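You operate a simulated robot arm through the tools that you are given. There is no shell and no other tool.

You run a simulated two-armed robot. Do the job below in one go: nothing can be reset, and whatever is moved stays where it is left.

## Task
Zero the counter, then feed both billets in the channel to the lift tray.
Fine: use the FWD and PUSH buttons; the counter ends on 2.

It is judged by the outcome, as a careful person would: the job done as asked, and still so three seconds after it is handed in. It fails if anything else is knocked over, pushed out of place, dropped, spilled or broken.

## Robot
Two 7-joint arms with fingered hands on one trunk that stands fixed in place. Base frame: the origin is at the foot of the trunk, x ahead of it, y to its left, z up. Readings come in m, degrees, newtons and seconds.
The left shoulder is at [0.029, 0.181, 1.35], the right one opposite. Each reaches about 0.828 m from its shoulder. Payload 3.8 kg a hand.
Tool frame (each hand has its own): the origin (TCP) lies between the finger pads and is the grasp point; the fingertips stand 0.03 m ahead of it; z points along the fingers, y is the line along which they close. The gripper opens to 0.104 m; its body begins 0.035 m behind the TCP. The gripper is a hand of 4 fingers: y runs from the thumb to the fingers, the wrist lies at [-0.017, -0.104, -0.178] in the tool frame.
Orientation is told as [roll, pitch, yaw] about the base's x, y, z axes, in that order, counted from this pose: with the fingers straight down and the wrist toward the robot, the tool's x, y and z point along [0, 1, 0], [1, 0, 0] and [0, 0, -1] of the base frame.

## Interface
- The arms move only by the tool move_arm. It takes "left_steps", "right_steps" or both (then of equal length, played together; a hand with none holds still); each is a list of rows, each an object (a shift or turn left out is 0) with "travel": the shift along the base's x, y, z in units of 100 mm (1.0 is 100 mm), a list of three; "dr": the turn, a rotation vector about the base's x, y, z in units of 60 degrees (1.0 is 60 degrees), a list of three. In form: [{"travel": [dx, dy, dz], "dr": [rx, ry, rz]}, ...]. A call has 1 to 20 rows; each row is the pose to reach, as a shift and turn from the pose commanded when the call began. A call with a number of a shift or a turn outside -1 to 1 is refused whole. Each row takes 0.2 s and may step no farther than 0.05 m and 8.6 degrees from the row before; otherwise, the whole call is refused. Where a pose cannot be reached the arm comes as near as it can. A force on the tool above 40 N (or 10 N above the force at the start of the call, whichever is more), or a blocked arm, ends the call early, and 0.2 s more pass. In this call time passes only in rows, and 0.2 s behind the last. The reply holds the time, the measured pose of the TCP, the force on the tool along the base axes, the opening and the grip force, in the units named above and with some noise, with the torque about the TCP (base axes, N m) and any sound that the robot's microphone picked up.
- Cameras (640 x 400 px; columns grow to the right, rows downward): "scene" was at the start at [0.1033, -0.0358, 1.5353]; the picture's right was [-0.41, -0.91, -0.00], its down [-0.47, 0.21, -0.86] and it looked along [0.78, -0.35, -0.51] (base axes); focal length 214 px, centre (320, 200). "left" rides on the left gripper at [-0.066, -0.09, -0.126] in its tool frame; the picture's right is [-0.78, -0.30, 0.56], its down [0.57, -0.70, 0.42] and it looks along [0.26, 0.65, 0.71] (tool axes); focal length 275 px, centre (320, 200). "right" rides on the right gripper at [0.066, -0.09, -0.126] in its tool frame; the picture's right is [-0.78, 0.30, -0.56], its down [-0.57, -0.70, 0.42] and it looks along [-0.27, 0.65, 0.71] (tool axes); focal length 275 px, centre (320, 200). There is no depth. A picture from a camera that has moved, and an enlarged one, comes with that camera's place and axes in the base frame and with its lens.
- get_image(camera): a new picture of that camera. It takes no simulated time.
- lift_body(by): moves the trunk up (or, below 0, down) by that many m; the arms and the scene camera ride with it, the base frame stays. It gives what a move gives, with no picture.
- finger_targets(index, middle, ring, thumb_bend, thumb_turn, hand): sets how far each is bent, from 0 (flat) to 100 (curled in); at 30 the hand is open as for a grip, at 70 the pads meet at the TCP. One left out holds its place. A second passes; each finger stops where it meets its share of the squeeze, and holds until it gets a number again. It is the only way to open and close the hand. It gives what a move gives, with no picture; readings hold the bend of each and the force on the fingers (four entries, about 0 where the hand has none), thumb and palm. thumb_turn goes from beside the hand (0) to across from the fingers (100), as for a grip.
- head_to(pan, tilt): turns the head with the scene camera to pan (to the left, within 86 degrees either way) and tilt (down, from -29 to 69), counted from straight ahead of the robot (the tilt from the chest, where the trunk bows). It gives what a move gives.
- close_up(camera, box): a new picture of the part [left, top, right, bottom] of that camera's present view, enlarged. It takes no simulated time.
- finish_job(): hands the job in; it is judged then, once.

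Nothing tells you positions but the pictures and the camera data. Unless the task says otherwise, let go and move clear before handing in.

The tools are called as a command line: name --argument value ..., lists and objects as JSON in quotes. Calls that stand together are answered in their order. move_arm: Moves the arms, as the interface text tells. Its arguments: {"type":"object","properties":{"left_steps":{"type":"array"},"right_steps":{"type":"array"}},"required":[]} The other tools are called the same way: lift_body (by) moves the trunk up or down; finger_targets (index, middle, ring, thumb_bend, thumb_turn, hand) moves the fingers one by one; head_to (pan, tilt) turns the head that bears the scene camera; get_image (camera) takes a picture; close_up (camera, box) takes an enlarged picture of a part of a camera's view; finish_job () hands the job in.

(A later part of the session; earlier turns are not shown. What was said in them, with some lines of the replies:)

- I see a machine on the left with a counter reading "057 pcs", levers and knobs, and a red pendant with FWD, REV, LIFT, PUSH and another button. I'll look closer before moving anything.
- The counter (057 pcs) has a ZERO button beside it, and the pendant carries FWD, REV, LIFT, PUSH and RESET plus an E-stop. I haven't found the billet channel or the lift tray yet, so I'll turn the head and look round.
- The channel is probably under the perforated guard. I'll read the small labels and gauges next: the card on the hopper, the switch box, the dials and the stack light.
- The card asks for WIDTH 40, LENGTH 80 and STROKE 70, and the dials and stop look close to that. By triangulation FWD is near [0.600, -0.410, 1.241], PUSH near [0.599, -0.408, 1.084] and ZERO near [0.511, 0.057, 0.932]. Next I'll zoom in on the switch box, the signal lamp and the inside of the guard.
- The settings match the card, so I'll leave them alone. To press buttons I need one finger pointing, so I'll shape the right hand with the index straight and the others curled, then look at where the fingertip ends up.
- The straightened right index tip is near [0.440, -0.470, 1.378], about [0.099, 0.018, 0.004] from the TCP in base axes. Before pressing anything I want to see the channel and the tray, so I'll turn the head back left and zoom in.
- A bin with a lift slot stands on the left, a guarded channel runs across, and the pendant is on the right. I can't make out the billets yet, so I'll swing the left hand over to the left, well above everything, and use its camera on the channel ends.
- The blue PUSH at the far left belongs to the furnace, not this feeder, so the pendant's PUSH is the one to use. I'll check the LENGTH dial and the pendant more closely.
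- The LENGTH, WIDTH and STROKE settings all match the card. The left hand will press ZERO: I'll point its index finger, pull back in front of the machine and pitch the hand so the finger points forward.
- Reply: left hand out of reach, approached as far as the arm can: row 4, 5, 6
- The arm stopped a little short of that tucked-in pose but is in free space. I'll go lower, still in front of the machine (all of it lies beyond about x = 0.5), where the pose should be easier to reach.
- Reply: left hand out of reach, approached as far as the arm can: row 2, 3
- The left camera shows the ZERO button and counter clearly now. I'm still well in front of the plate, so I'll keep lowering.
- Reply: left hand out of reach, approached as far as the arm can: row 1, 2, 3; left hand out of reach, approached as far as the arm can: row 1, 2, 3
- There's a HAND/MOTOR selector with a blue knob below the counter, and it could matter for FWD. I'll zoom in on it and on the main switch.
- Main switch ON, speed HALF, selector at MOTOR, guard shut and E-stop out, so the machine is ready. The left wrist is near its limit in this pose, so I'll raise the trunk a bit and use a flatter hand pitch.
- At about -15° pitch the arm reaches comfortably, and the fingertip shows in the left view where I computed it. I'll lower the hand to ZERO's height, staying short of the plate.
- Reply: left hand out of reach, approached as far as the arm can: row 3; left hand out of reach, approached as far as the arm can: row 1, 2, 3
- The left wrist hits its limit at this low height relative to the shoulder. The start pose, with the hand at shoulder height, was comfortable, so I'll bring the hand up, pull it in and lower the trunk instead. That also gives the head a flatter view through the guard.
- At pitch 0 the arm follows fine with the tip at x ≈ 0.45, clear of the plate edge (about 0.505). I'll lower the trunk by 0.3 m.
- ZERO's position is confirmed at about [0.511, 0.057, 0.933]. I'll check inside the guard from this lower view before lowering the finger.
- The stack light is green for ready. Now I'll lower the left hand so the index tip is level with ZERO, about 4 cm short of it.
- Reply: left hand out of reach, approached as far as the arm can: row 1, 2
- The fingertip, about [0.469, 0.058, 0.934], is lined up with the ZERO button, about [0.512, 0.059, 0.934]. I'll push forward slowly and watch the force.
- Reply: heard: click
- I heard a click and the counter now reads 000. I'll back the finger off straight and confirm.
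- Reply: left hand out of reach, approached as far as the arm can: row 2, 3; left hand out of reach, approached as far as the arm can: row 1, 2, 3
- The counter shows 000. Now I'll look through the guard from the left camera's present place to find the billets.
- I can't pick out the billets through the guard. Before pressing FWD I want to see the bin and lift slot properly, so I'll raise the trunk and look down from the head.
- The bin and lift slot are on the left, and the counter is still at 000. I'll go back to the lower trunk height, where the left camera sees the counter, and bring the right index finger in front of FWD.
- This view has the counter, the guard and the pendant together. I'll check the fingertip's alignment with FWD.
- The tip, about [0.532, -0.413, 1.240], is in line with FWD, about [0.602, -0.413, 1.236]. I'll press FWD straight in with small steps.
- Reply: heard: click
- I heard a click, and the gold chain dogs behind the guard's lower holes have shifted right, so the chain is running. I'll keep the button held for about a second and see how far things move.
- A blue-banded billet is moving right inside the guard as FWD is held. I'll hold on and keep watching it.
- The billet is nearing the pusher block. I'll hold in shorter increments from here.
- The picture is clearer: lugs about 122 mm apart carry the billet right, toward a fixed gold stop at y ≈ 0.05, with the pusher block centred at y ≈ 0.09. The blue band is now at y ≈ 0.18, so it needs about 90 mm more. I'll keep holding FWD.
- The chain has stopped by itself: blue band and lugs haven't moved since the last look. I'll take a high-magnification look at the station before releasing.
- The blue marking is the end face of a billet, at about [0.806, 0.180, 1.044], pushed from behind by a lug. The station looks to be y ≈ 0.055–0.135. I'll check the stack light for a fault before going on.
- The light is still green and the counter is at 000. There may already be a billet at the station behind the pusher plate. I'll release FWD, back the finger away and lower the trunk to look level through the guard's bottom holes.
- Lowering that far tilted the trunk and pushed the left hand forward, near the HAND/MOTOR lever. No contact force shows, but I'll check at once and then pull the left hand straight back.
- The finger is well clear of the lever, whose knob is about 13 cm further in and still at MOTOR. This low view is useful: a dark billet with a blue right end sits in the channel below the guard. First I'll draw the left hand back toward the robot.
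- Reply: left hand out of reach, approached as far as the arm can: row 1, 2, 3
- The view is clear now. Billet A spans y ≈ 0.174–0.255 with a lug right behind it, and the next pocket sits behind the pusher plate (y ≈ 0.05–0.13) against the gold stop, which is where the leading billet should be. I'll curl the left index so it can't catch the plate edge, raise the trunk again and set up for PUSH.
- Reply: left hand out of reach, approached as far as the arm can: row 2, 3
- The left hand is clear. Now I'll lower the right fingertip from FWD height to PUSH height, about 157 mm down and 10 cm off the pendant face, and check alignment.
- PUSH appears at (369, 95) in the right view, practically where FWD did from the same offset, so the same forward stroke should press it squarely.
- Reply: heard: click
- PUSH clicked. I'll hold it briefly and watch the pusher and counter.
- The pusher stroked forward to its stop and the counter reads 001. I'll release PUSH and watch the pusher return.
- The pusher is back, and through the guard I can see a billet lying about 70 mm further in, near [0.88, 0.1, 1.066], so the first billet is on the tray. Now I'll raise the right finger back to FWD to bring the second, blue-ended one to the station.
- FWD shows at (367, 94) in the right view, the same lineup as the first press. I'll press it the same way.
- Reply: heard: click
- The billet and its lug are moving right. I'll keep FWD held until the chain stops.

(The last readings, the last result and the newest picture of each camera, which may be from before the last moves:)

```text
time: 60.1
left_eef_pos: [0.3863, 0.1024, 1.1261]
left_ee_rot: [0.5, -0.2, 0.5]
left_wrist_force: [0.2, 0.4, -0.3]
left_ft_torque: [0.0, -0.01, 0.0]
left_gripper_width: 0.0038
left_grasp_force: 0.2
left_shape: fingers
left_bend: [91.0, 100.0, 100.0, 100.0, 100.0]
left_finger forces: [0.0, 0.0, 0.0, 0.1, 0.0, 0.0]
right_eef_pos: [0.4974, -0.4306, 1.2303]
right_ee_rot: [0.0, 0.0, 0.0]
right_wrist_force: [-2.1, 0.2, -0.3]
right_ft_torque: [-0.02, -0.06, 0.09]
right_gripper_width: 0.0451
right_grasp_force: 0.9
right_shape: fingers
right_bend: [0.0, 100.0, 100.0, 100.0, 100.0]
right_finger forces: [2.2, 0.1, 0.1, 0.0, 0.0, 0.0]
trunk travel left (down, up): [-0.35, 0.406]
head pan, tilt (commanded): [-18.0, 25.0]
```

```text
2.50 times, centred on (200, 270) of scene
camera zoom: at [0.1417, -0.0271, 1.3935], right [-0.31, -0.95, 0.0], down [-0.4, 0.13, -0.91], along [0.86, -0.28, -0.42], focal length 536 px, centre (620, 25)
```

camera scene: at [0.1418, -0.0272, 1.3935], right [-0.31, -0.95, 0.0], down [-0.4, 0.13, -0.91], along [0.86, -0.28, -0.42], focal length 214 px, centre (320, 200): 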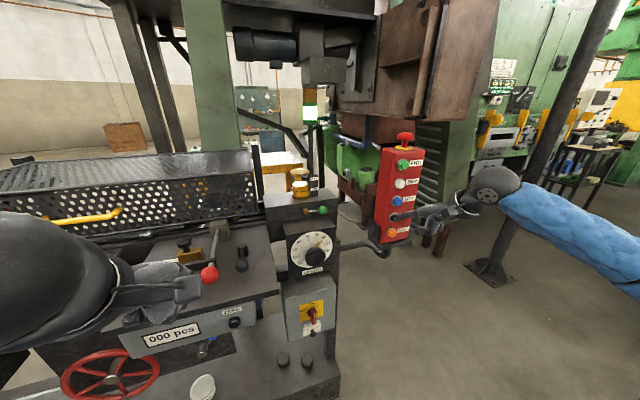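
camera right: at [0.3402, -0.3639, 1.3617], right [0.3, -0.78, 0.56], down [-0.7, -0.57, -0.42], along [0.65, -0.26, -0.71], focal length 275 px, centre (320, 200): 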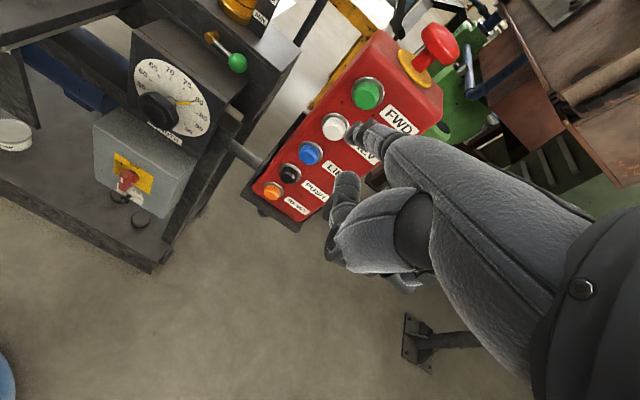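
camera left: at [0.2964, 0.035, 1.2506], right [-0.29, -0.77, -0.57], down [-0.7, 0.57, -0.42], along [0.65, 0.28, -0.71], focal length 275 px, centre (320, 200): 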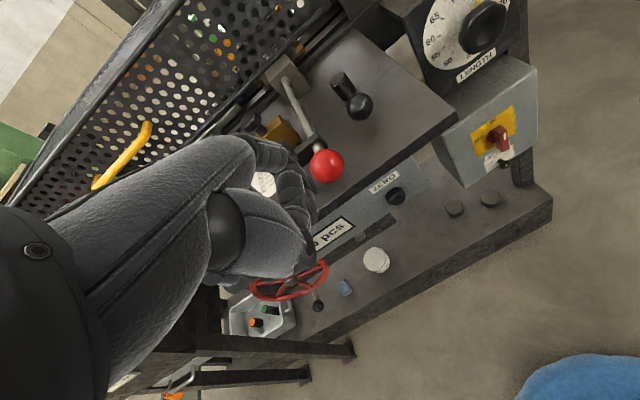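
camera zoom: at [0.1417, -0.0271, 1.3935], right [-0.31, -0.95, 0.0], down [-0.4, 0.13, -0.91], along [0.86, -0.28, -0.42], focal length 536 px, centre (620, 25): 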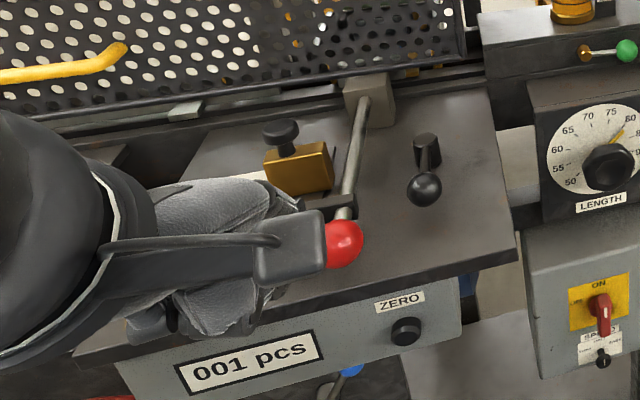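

move_arm --right_steps '[{"travel": [0, 0, 0]}, {"travel": [0, 0, 0]}, {"travel": [0, 0, 0]}]'

close_up --camera "left" --box '[240, 20, 340, 100]'

close_up --camera "scene" --box '[230, 70, 340, 170]'

```text
time: 61.0
left_eef_pos: [0.3851, 0.1024, 1.1273]
left_ee_rot: [0.7, -0.3, 0.4]
left_wrist_force: [-0.5, 0.1, 0.3]
left_ft_torque: [0.01, -0.01, 0.01]
left_gripper_width: 0.0035
left_grasp_force: 0.0
left_shape: fingers
left_bend: [91.0, 100.0, 100.0, 100.0, 100.0]
left_finger forces: [0.0, 0.0, 0.1, 0.0, 0.1, 0.0]
right_eef_pos: [0.4969, -0.4307, 1.2307]
right_ee_rot: [0.1, 0.1, 0.2]
right_wrist_force: [-1.1, 0.6, -0.6]
right_ft_torque: [0.01, -0.08, 0.08]
right_gripper_width: 0.0455
right_grasp_force: 1.2
right_shape: fingers
right_bend: [0.0, 100.0, 100.0, 100.0, 100.0]
right_finger forces: [2.1, 0.0, 0.0, 0.0, 0.0, 0.0]
trunk travel left (down, up): [-0.35, 0.406]
head pan, tilt (commanded): [-18.0, 25.0]
```

```text
5.00 times, centred on (290, 60) of left
camera zoom: at [0.2956, 0.0352, 1.2511], right [-0.29, -0.77, -0.57], down [-0.7, 0.57, -0.42], along [0.65, 0.28, -0.71], focal length 1376 px, centre (470, 900)
```

zoom: 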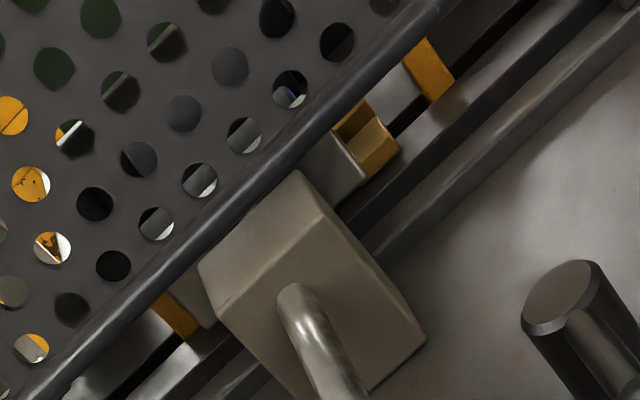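

```text
4.00 times, centred on (285, 120) of scene
camera zoom: at [0.1417, -0.0271, 1.3935], right [-0.31, -0.95, 0.0], down [-0.4, 0.13, -0.91], along [0.86, -0.28, -0.42], focal length 858 px, centre (460, 520)
```

zoom: 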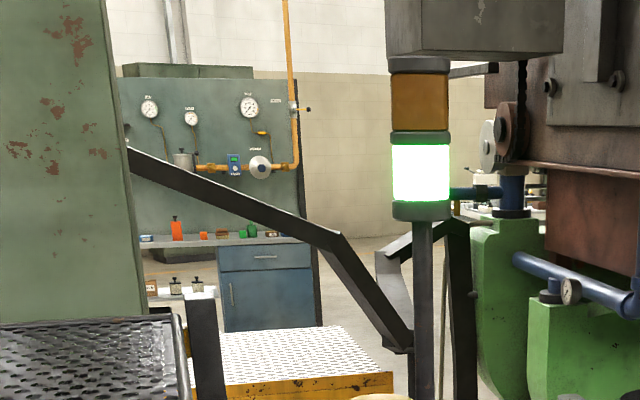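

The chain has stopped again. The blue end is at y ≈ 0.057 against the stop, so the second billet is in the station, with the first visible behind it on the tray. I'll release FWD and move down to PUSH.

move_arm --right_steps '[{"travel": [-0.2, 0, 0]}, {"travel": [-0.6, 0, 0.02]}, {"travel": [-0.68, 0.02, 0.04]}]'

move_arm --right_steps '[{"travel": [0, 0, -0.4]}, {"travel": [0, 0, -0.8]}, {"travel": [0, 0, -1.0]}]'

move_arm --right_steps '[{"travel": [0, 0, -0.3]}, {"travel": [0, 0, -0.6]}]'

get_image --camera "right"

close_up --camera "left" --box '[240, 20, 340, 100]'

```text
time: 61.8
left_eef_pos: [0.3852, 0.1039, 1.1266]
left_ee_rot: [0.7, -0.2, 0.4]
left_wrist_force: [-0.8, -0.4, 0.0]
left_ft_torque: [0.01, 0.0, -0.01]
left_gripper_width: 0.0037
left_grasp_force: 0.1
left_shape: fingers
left_bend: [91.0, 100.0, 100.0, 100.0, 100.0]
left_finger forces: [0.1, 0.0, 0.1, 0.0, 0.0, 0.0]
right_eef_pos: [0.4295, -0.429, 1.2337]
right_ee_rot: [0.0, 0.1, 0.1]
right_wrist_force: [-0.3, 0.0, 0.0]
right_ft_torque: [0.02, -0.01, -0.05]
right_gripper_width: 0.0455
right_grasp_force: 0.1
right_shape: fingers
right_bend: [0.0, 100.0, 100.0, 100.0, 100.0]
right_finger forces: [0.0, 0.1, 0.0, 0.0, 0.0, 0.1]
trunk travel left (down, up): [-0.35, 0.406]
head pan, tilt (commanded): [-18.0, 25.0]
```

```text
time: 62.5
left_eef_pos: [0.3855, 0.1028, 1.1264]
left_ee_rot: [0.5, -0.3, 0.3]
left_wrist_force: [0.5, 0.7, -0.1]
left_ft_torque: [0.03, -0.03, 0.0]
left_gripper_width: 0.0035
left_grasp_force: 0.0
left_shape: fingers
left_bend: [91.0, 100.0, 100.0, 100.0, 100.0]
left_finger forces: [0.0, 0.2, 0.0, 0.0, 0.1, 0.0]
right_eef_pos: [0.4283, -0.43, 1.1346]
right_ee_rot: [-0.1, -0.2, 0.0]
right_wrist_force: [0.3, -1.0, -0.3]
right_ft_torque: [0.0, -0.01, -0.01]
right_gripper_width: 0.0457
right_grasp_force: 0.1
right_shape: fingers
right_bend: [0.0, 100.0, 100.0, 100.0, 100.0]
right_finger forces: [0.0, 0.1, 0.0, 0.0, 0.1, 0.1]
trunk travel left (down, up): [-0.35, 0.406]
head pan, tilt (commanded): [-18.0, 25.0]
```

```text
time: 63.1
left_eef_pos: [0.3863, 0.1032, 1.1263]
left_ee_rot: [0.7, -0.2, 0.4]
left_wrist_force: [0.3, -0.2, -0.2]
left_ft_torque: [-0.02, -0.04, -0.03]
left_gripper_width: 0.0036
left_grasp_force: 0.0
left_shape: fingers
left_bend: [91.0, 100.0, 100.0, 100.0, 100.0]
left_finger forces: [0.0, 0.0, 0.1, 0.0, 0.0, 0.0]
right_eef_pos: [0.4288, -0.43, 1.0759]
right_ee_rot: [0.1, 0.0, 0.1]
right_wrist_force: [-0.9, -0.2, -0.8]
right_ft_torque: [0.02, -0.03, 0.03]
right_gripper_width: 0.0458
right_grasp_force: 0.1
right_shape: fingers
right_bend: [0.0, 100.0, 100.0, 100.0, 100.0]
right_finger forces: [0.1, 0.0, 0.0, 0.0, 0.1, 0.0]
trunk travel left (down, up): [-0.35, 0.406]
head pan, tilt (commanded): [-18.0, 25.0]
```

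```text
taken
camera right: at [0.34, -0.365, 1.2013], right [0.3, -0.78, 0.56], down [-0.7, -0.57, -0.43], along [0.65, -0.26, -0.71], focal length 275 px, centre (320, 200)
```

right: 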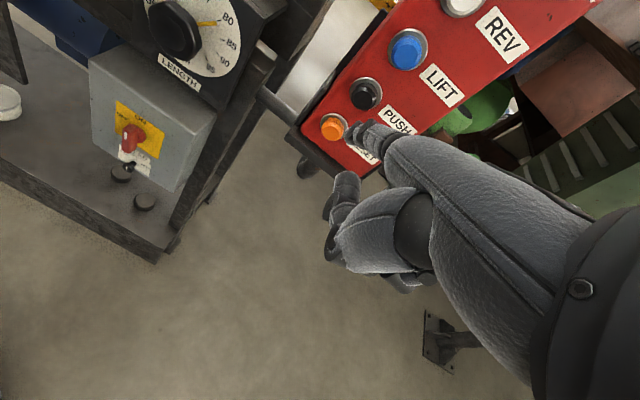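

```text
5.00 times, centred on (290, 60) of left
camera zoom: at [0.2963, 0.0348, 1.2509], right [-0.29, -0.77, -0.57], down [-0.7, 0.57, -0.42], along [0.65, 0.28, -0.71], focal length 1376 px, centre (470, 900)
```

zoom: 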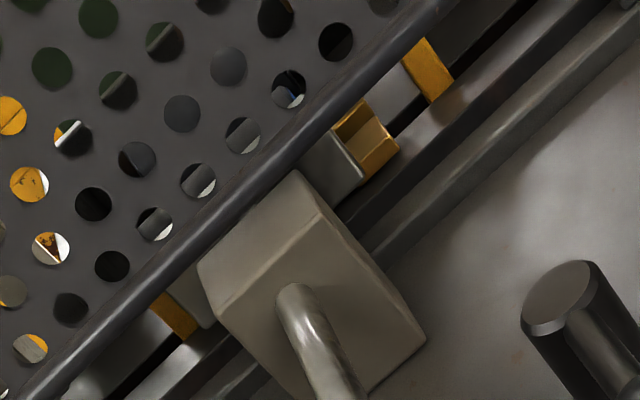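

PUSH is at (366, 94), about 3 mm to one side of last time, so I'll add a small sideways correction and press once.

move_arm --right_steps '[{"travel": [0.3, 0.03, -0.04]}, {"travel": [0.52, 0.03, -0.06]}, {"travel": [0.6, 0.03, -0.06]}, {"travel": [0.65, 0.03, -0.06]}, {"travel": [0.69, 0.03, -0.06]}]'

move_arm --right_steps '[{"travel": [0, 0, 0]}, {"travel": [0, 0, 0]}]'

close_up --camera "scene" --box '[100, 190, 300, 350]'

close_up --camera "left" --box '[240, 20, 340, 100]'

```text
time: 64.3
left_eef_pos: [0.3851, 0.1023, 1.1261]
left_ee_rot: [0.7, -0.2, 0.4]
left_wrist_force: [-0.6, 0.0, -0.3]
left_ft_torque: [0.01, 0.01, -0.01]
left_gripper_width: 0.0038
left_grasp_force: 0.0
left_shape: fingers
left_bend: [91.0, 100.0, 100.0, 100.0, 100.0]
left_finger forces: [0.0, 0.1, 0.1, 0.1, 0.0, 0.0]
right_eef_pos: [0.4977, -0.4272, 1.0683]
right_ee_rot: [0.1, 0.0, 0.1]
right_wrist_force: [-2.8, 0.3, 0.8]
right_ft_torque: [0.02, -0.12, 0.08]
right_gripper_width: 0.0452
right_grasp_force: 1.0
right_shape: fingers
right_bend: [0.0, 100.0, 100.0, 100.0, 100.0]
right_finger forces: [2.6, 0.0, 0.1, 0.1, 0.0, 0.1]
trunk travel left (down, up): [-0.35, 0.406]
head pan, tilt (commanded): [-18.0, 25.0]
heard: click
```

```text
time: 65.0
left_eef_pos: [0.3854, 0.1019, 1.1266]
left_ee_rot: [0.6, -0.2, 0.4]
left_wrist_force: [-0.7, -0.3, 0.1]
left_ft_torque: [0.0, 0.02, 0.0]
left_gripper_width: 0.0036
left_grasp_force: 0.1
left_shape: fingers
left_bend: [91.0, 100.0, 100.0, 100.0, 100.0]
left_finger forces: [0.0, 0.0, 0.0, 0.0, 0.0, 0.0]
right_eef_pos: [0.4961, -0.4257, 1.0676]
right_ee_rot: [0.0, 0.0, 0.0]
right_wrist_force: [-1.8, -0.5, 1.4]
right_ft_torque: [-0.01, -0.08, 0.05]
right_gripper_width: 0.0448
right_grasp_force: 1.4
right_shape: fingers
right_bend: [0.0, 100.0, 100.0, 100.0, 100.0]
right_finger forces: [2.3, 0.0, 0.0, 0.0, 0.1, 0.1]
trunk travel left (down, up): [-0.35, 0.406]
head pan, tilt (commanded): [-18.0, 25.0]
```

```text
2.50 times, centred on (200, 270) of scene
camera zoom: at [0.1417, -0.0271, 1.3935], right [-0.31, -0.95, 0.0], down [-0.4, 0.13, -0.91], along [0.86, -0.28, -0.42], focal length 536 px, centre (620, 25)
```

zoom: 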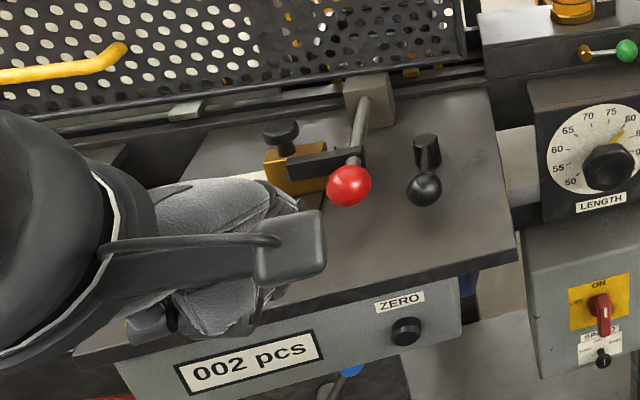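

```text
5.00 times, centred on (290, 60) of left
camera zoom: at [0.2956, 0.0351, 1.2511], right [-0.29, -0.77, -0.57], down [-0.7, 0.57, -0.42], along [0.65, 0.28, -0.71], focal length 1376 px, centre (470, 900)
```

zoom: 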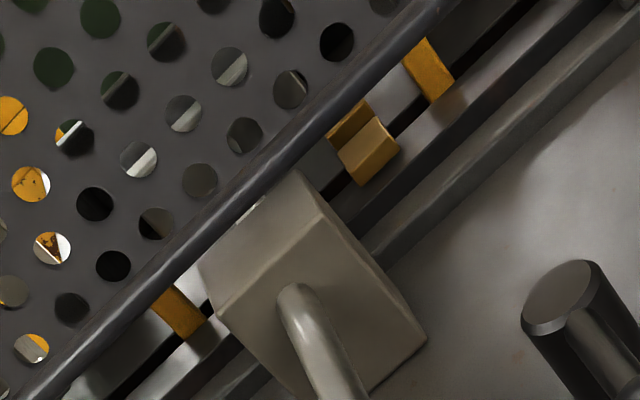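

The counter reads 002 and the pusher is fully forward. I'll release PUSH, back away and check that both billets are on the tray.

move_arm --right_steps '[{"travel": [-0.2, 0, 0]}, {"travel": [-0.6, 0, 0.02]}, {"travel": [-1.0, -0.1, 0.05]}]'

move_arm --right_steps '[{"travel": [-0.2, -0.2, 0]}, {"travel": [-0.4, -0.4, 0]}]'

close_up --camera "left" --box '[130, 0, 350, 130]'

close_up --camera "left" --box '[240, 20, 340, 100]'

get_image --camera "scene"

close_up --camera "scene" --box '[100, 190, 300, 350]'

```text
time: 65.8
left_eef_pos: [0.3855, 0.1022, 1.126]
left_ee_rot: [0.6, -0.3, 0.4]
left_wrist_force: [0.2, -0.1, 0.3]
left_ft_torque: [-0.01, -0.03, 0.02]
left_gripper_width: 0.0036
left_grasp_force: 0.0
left_shape: fingers
left_bend: [91.0, 100.0, 100.0, 100.0, 100.0]
left_finger forces: [0.0, 0.1, 0.1, 0.0, 0.1, 0.0]
right_eef_pos: [0.3981, -0.4345, 1.073]
right_ee_rot: [0.1, 0.0, 0.0]
right_wrist_force: [-1.1, -0.2, 0.0]
right_ft_torque: [0.03, -0.03, 0.01]
right_gripper_width: 0.0456
right_grasp_force: 0.0
right_shape: fingers
right_bend: [0.0, 100.0, 100.0, 100.0, 100.0]
right_finger forces: [0.0, 0.0, 0.0, 0.0, 0.0, 0.1]
trunk travel left (down, up): [-0.35, 0.406]
head pan, tilt (commanded): [-18.0, 25.0]
```

```text
time: 66.3
left_eef_pos: [0.3865, 0.1022, 1.1267]
left_ee_rot: [0.6, -0.2, 0.4]
left_wrist_force: [0.7, 0.0, 0.3]
left_ft_torque: [0.06, 0.01, 0.02]
left_gripper_width: 0.0035
left_grasp_force: 0.0
left_shape: fingers
left_bend: [91.0, 100.0, 100.0, 100.0, 100.0]
left_finger forces: [0.0, 0.0, 0.0, 0.0, 0.0, 0.0]
right_eef_pos: [0.3597, -0.4756, 1.0723]
right_ee_rot: [0.1, -0.1, 0.1]
right_wrist_force: [-0.5, 0.0, 0.1]
right_ft_torque: [0.01, -0.02, -0.01]
right_gripper_width: 0.046
right_grasp_force: 0.1
right_shape: fingers
right_bend: [0.0, 100.0, 100.0, 100.0, 100.0]
right_finger forces: [0.0, 0.0, 0.0, 0.0, 0.1, 0.1]
trunk travel left (down, up): [-0.35, 0.406]
head pan, tilt (commanded): [-18.0, 25.0]
```

```text
2.91 times, centred on (240, 65) of left
camera zoom: at [0.2959, 0.0348, 1.251], right [-0.29, -0.77, -0.57], down [-0.7, 0.57, -0.42], along [0.65, 0.28, -0.71], focal length 801 px, centre (553, 593)
```

zoom: 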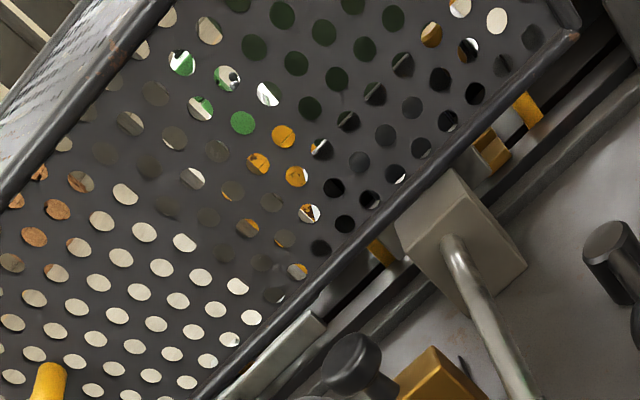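

```text
5.00 times, centred on (290, 60) of left
camera zoom: at [0.2959, 0.0348, 1.251], right [-0.29, -0.77, -0.57], down [-0.7, 0.57, -0.42], along [0.65, 0.28, -0.71], focal length 1376 px, centre (470, 900)
```

zoom: 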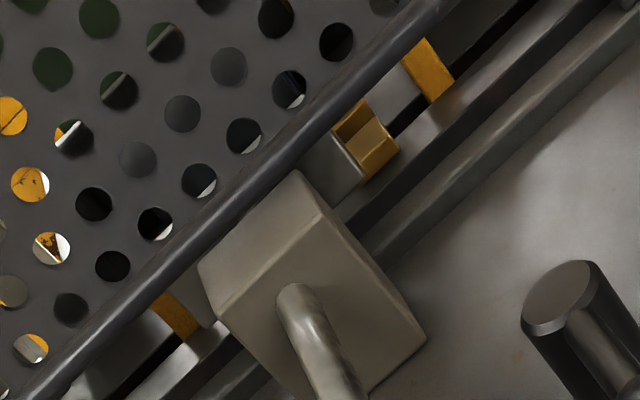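

```text
taken
camera scene: at [0.1421, -0.0275, 1.3934], right [-0.31, -0.95, 0.0], down [-0.4, 0.13, -0.91], along [0.86, -0.28, -0.42], focal length 214 px, centre (320, 200)
```

scene: 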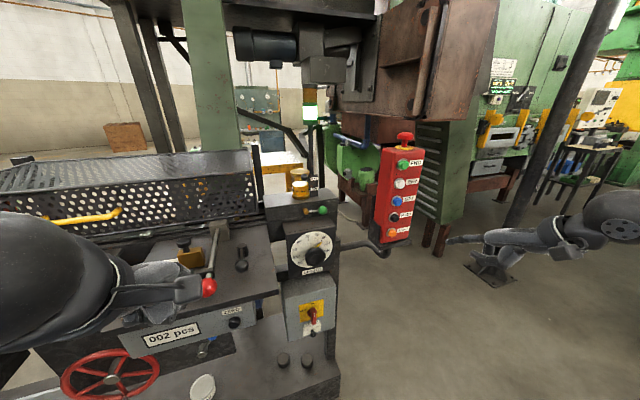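

```text
2.50 times, centred on (200, 270) of scene
camera zoom: at [0.1421, -0.0275, 1.3934], right [-0.31, -0.95, 0.0], down [-0.4, 0.13, -0.91], along [0.86, -0.28, -0.42], focal length 536 px, centre (620, 25)
```

zoom: 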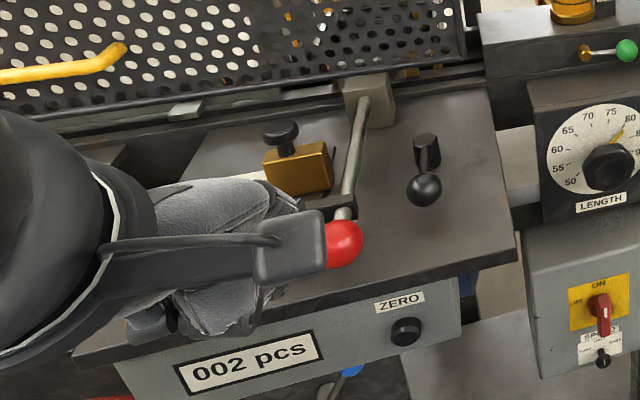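

The pusher is back, the station is empty, the counter reads 002, and the billet just pushed shows on the tray. I'll raise the trunk, which also lifts the hands clear, and look from above to make sure nothing went over the far edge.

lift_body --by 0.35

head_to --pan 5 --tilt 40

get_image --camera "scene"

close_up --camera "scene" --box '[240, 90, 400, 190]'

get_image --camera "left"

```text
time: 69.8
left_eef_pos: [0.3857, 0.1019, 1.4758]
left_ee_rot: [0.7, -0.1, 0.4]
left_wrist_force: [0.1, 0.3, 0.1]
left_ft_torque: [-0.01, 0.01, 0.0]
left_gripper_width: 0.0038
left_grasp_force: 0.1
left_shape: fingers
left_bend: [91.0, 100.0, 100.0, 100.0, 100.0]
left_finger forces: [0.0, 0.1, 0.1, 0.1, 0.0, 0.0]
right_eef_pos: [0.3591, -0.4746, 1.4241]
right_ee_rot: [0.0, 0.0, 0.1]
right_wrist_force: [-0.5, 1.7, -0.5]
right_ft_torque: [0.0, 0.0, 0.01]
right_gripper_width: 0.046
right_grasp_force: 0.1
right_shape: fingers
right_bend: [0.0, 100.0, 100.0, 100.0, 100.0]
right_finger forces: [0.0, 0.1, 0.1, 0.0, 0.1, 0.1]
trunk travel left (down, up): [-0.7, 0.056]
head pan, tilt (commanded): [-18.0, 25.0]
```

```text
time: 70.6
left_eef_pos: [0.3864, 0.1021, 1.476]
left_ee_rot: [0.7, -0.3, 0.4]
left_wrist_force: [0.6, 0.0, -1.1]
left_ft_torque: [0.04, 0.0, -0.02]
left_gripper_width: 0.0038
left_grasp_force: 0.0
left_shape: fingers
left_bend: [91.0, 100.0, 100.0, 100.0, 100.0]
left_finger forces: [0.1, 0.0, 0.1, 0.1, 0.1, 0.0]
right_eef_pos: [0.3583, -0.4765, 1.4228]
right_ee_rot: [0.0, 0.0, 0.1]
right_wrist_force: [0.5, 0.3, -0.4]
right_ft_torque: [0.03, 0.0, 0.02]
right_gripper_width: 0.0458
right_grasp_force: 0.0
right_shape: fingers
right_bend: [0.0, 100.0, 100.0, 100.0, 100.0]
right_finger forces: [0.0, 0.0, 0.0, 0.1, 0.0, 0.0]
trunk travel left (down, up): [-0.7, 0.056]
head pan, tilt (commanded): [5.0, 40.0]
```

```text
taken
camera scene: at [0.0949, 0.0085, 1.7216], right [0.09, -1.0, 0.0], down [-0.64, -0.06, -0.77], along [0.76, 0.07, -0.64], focal length 214 px, centre (320, 200)
```

scene: 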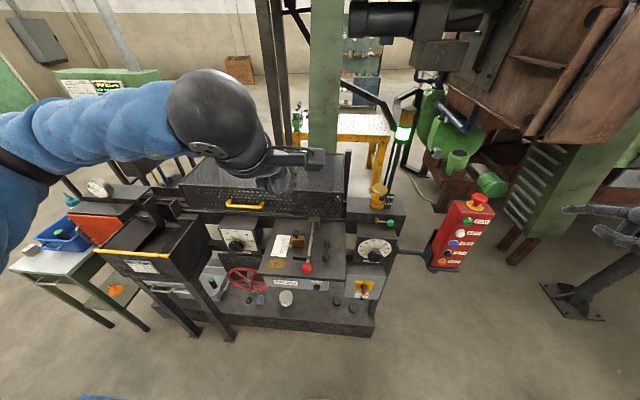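

```text
4.00 times, centred on (320, 140) of scene
camera zoom: at [0.0949, 0.0085, 1.7216], right [0.09, -1.0, 0.0], down [-0.64, -0.06, -0.77], along [0.76, 0.07, -0.64], focal length 858 px, centre (320, 440)
```

zoom: 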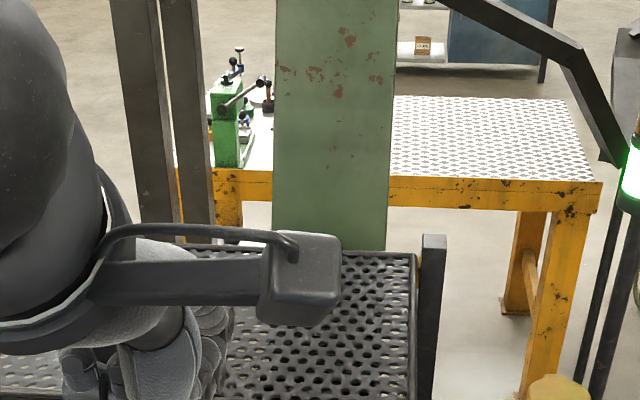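

```text
taken
camera left: at [0.2959, 0.035, 1.6011], right [-0.29, -0.77, -0.57], down [-0.7, 0.57, -0.42], along [0.65, 0.28, -0.71], focal length 275 px, centre (320, 200)
```

left: 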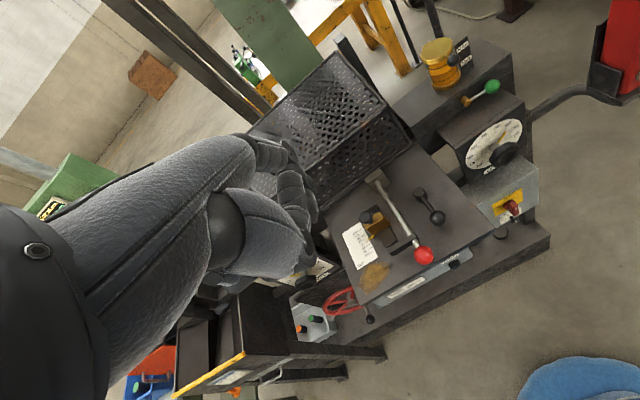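

close_up --camera "left" --box '[290, 45, 420, 160]'

close_up --camera "left" --box '[330, 90, 410, 160]'

close_up --camera "scene" --box '[250, 230, 400, 340]'

```text
3.48 times, centred on (355, 102) of left
camera zoom: at [0.2959, 0.035, 1.6011], right [-0.29, -0.77, -0.57], down [-0.7, 0.57, -0.42], along [0.65, 0.28, -0.71], focal length 958 px, centre (198, 539)
```

zoom: 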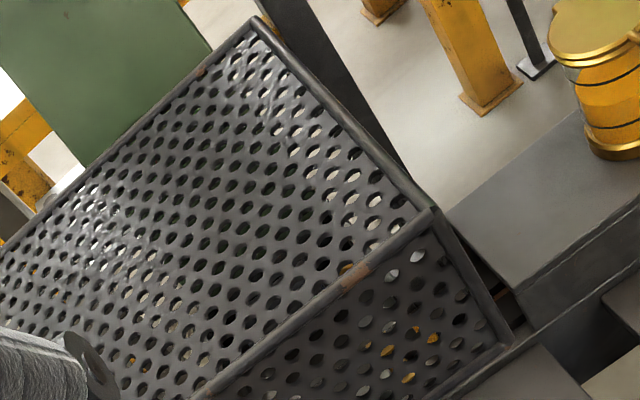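

```text
5.71 times, centred on (370, 125) of left
camera zoom: at [0.2959, 0.035, 1.6011], right [-0.29, -0.77, -0.57], down [-0.7, 0.57, -0.42], along [0.65, 0.28, -0.71], focal length 1573 px, centre (34, 629)
```

zoom: 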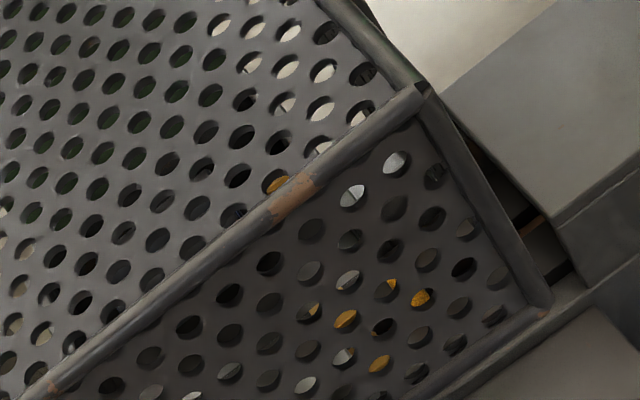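

```text
3.64 times, centred on (325, 285) of scene
camera zoom: at [0.0949, 0.0085, 1.7216], right [0.09, -1.0, 0.0], down [-0.64, -0.06, -0.77], along [0.76, 0.07, -0.64], focal length 780 px, centre (302, -109)
```

zoom: 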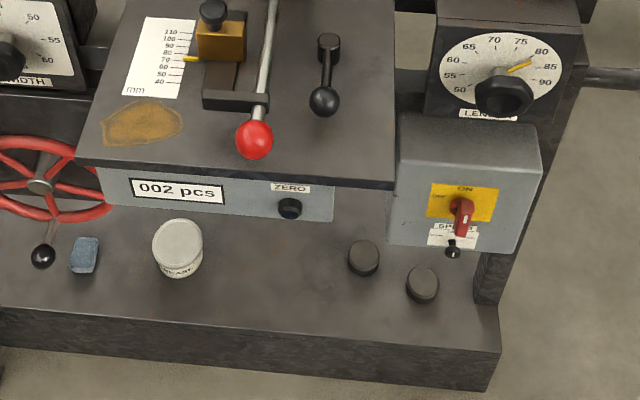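

The counter reads 002, but the view from above doesn't show the first billet clearly. Lowering the trunk slightly less than before should put the first billet in line with the guard's second row of holes.

lift_body --by -0.31

close_up --camera "left" --box '[230, 20, 360, 110]'

close_up --camera "left" --box '[250, 20, 320, 75]'

get_image --camera "scene"

```text
time: 73.7
left_eef_pos: [0.3871, 0.1027, 1.1657]
left_ee_rot: [0.6, -0.2, 0.4]
left_wrist_force: [0.2, -0.1, 0.1]
left_ft_torque: [0.01, 0.0, -0.02]
left_gripper_width: 0.004
left_grasp_force: 0.0
left_shape: fingers
left_bend: [91.0, 100.0, 100.0, 100.0, 100.0]
left_finger forces: [0.0, 0.0, 0.0, 0.0, 0.0, 0.0]
right_eef_pos: [0.3579, -0.476, 1.1119]
right_ee_rot: [0.0, 0.0, 0.1]
right_wrist_force: [0.2, 0.7, -0.4]
right_ft_torque: [0.01, 0.01, 0.0]
right_gripper_width: 0.0461
right_grasp_force: 0.1
right_shape: fingers
right_bend: [0.0, 100.0, 100.0, 100.0, 100.0]
right_finger forces: [0.0, 0.0, 0.1, 0.1, 0.0, 0.1]
trunk travel left (down, up): [-0.39, 0.366]
head pan, tilt (commanded): [5.0, 40.0]
```

```text
4.44 times, centred on (295, 65) of left
camera zoom: at [0.2957, 0.0351, 1.2914], right [-0.29, -0.77, -0.57], down [-0.7, 0.57, -0.42], along [0.65, 0.28, -0.71], focal length 1224 px, centre (431, 800)
```

zoom: 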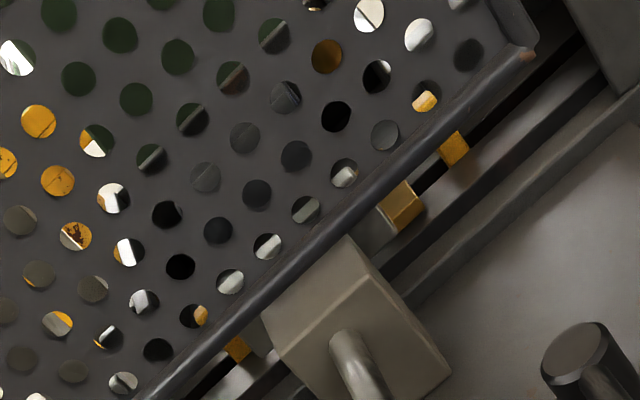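

```text
7.27 times, centred on (285, 48) of left
camera zoom: at [0.2957, 0.0351, 1.2914], right [-0.29, -0.77, -0.57], down [-0.7, 0.57, -0.42], along [0.65, 0.28, -0.71], focal length 2002 px, centre (574, 1309)
```

zoom: 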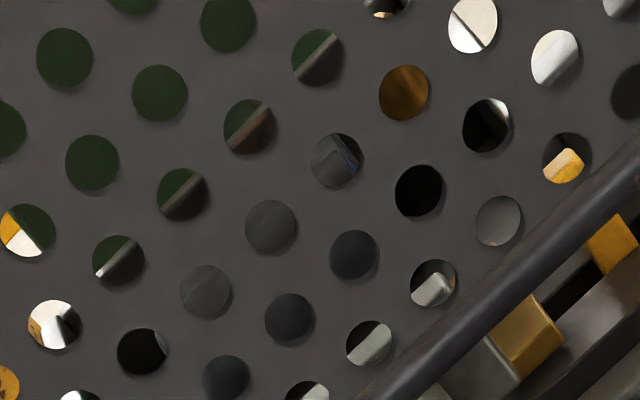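

```text
taken
camera scene: at [0.1272, 0.0087, 1.4106], right [0.09, -1.0, 0.0], down [-0.64, -0.06, -0.77], along [0.76, 0.07, -0.64], focal length 214 px, centre (320, 200)
```

scene: 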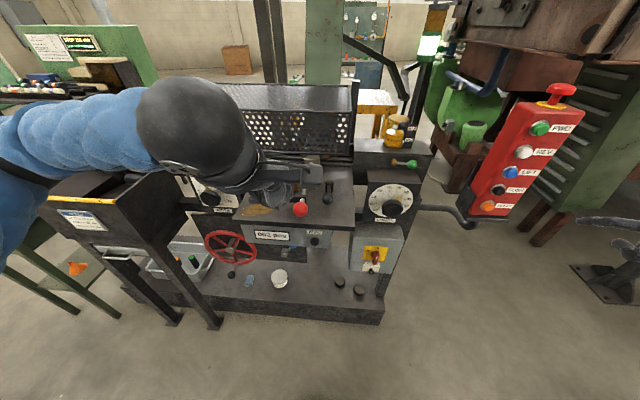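

Both billets now show through the holes: one near x ≈ 0.88 and one behind it near x ≈ 0.93 with its end at y ≈ 0.058, lying side by side on the tray. I'll raise the trunk so both hands stand well clear, then do a last check of the counter and pendant.

lift_body --by 0.15

get_image --camera "scene"

close_up --camera "scene" --box '[200, 170, 420, 320]'

```text
time: 75.5
left_eef_pos: [0.3862, 0.1017, 1.3164]
left_ee_rot: [0.8, -0.1, 0.5]
left_wrist_force: [0.3, 0.1, -0.3]
left_ft_torque: [-0.01, 0.0, 0.02]
left_gripper_width: 0.0036
left_grasp_force: 0.0
left_shape: fingers
left_bend: [91.0, 100.0, 100.0, 100.0, 100.0]
left_finger forces: [0.0, 0.0, 0.0, 0.1, 0.0, 0.0]
right_eef_pos: [0.3589, -0.4758, 1.2628]
right_ee_rot: [0.0, 0.0, 0.1]
right_wrist_force: [0.7, 0.2, -0.2]
right_ft_torque: [0.03, 0.0, 0.03]
right_gripper_width: 0.0461
right_grasp_force: 0.0
right_shape: fingers
right_bend: [0.0, 100.0, 100.0, 100.0, 100.0]
right_finger forces: [0.1, 0.0, 0.0, 0.0, 0.0, 0.0]
trunk travel left (down, up): [-0.54, 0.216]
head pan, tilt (commanded): [5.0, 40.0]
```

```text
taken
camera scene: at [0.1014, 0.0086, 1.5613], right [0.09, -1.0, 0.0], down [-0.64, -0.06, -0.77], along [0.76, 0.07, -0.64], focal length 214 px, centre (320, 200)
```

scene: 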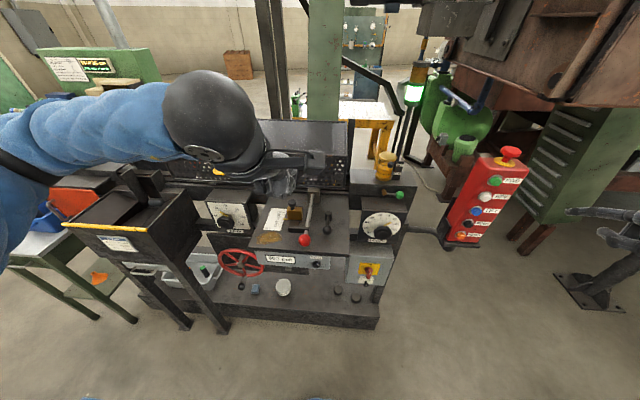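

```text
2.67 times, centred on (310, 245) of scene
camera zoom: at [0.1014, 0.0086, 1.5613], right [0.09, -1.0, 0.0], down [-0.64, -0.06, -0.77], along [0.76, 0.07, -0.64], focal length 572 px, centre (347, 80)
```

zoom: 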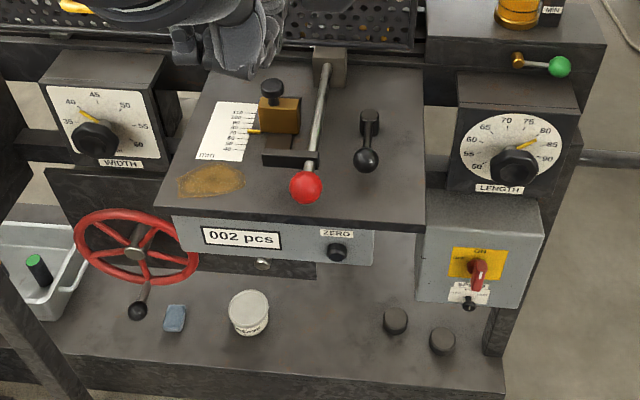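

The counter reads 002, the pusher is retracted, both billets are on the tray, and every setting is where I found it. Both hands are clear, so I'm handing the job in.

finish_job

```text
The job is handed in.
```

I zeroed the counter from 057 and fed both billets onto the lift tray with the FWD and PUSH buttons; the counter ended on 002.

- **Sequence:** I pressed ZERO once, then FWD and PUSH for each billet. The chain stopped by itself both times with a billet at the station.
- **Check on the tray:** After the second push, I could see both billets through the guard's holes, side by side on the tray.
- **Everything else:** WIDTH, LENGTH, STROKE, the main switch and the levers read as they did at the start. I saw nothing knocked over or dropped. Both hands were clear of the machine when I handed in.

While I was looking under the guard, lowering the trunk pushed the left hand forward beneath the counter. It touched nothing, and I drew it back before pressing PUSH.
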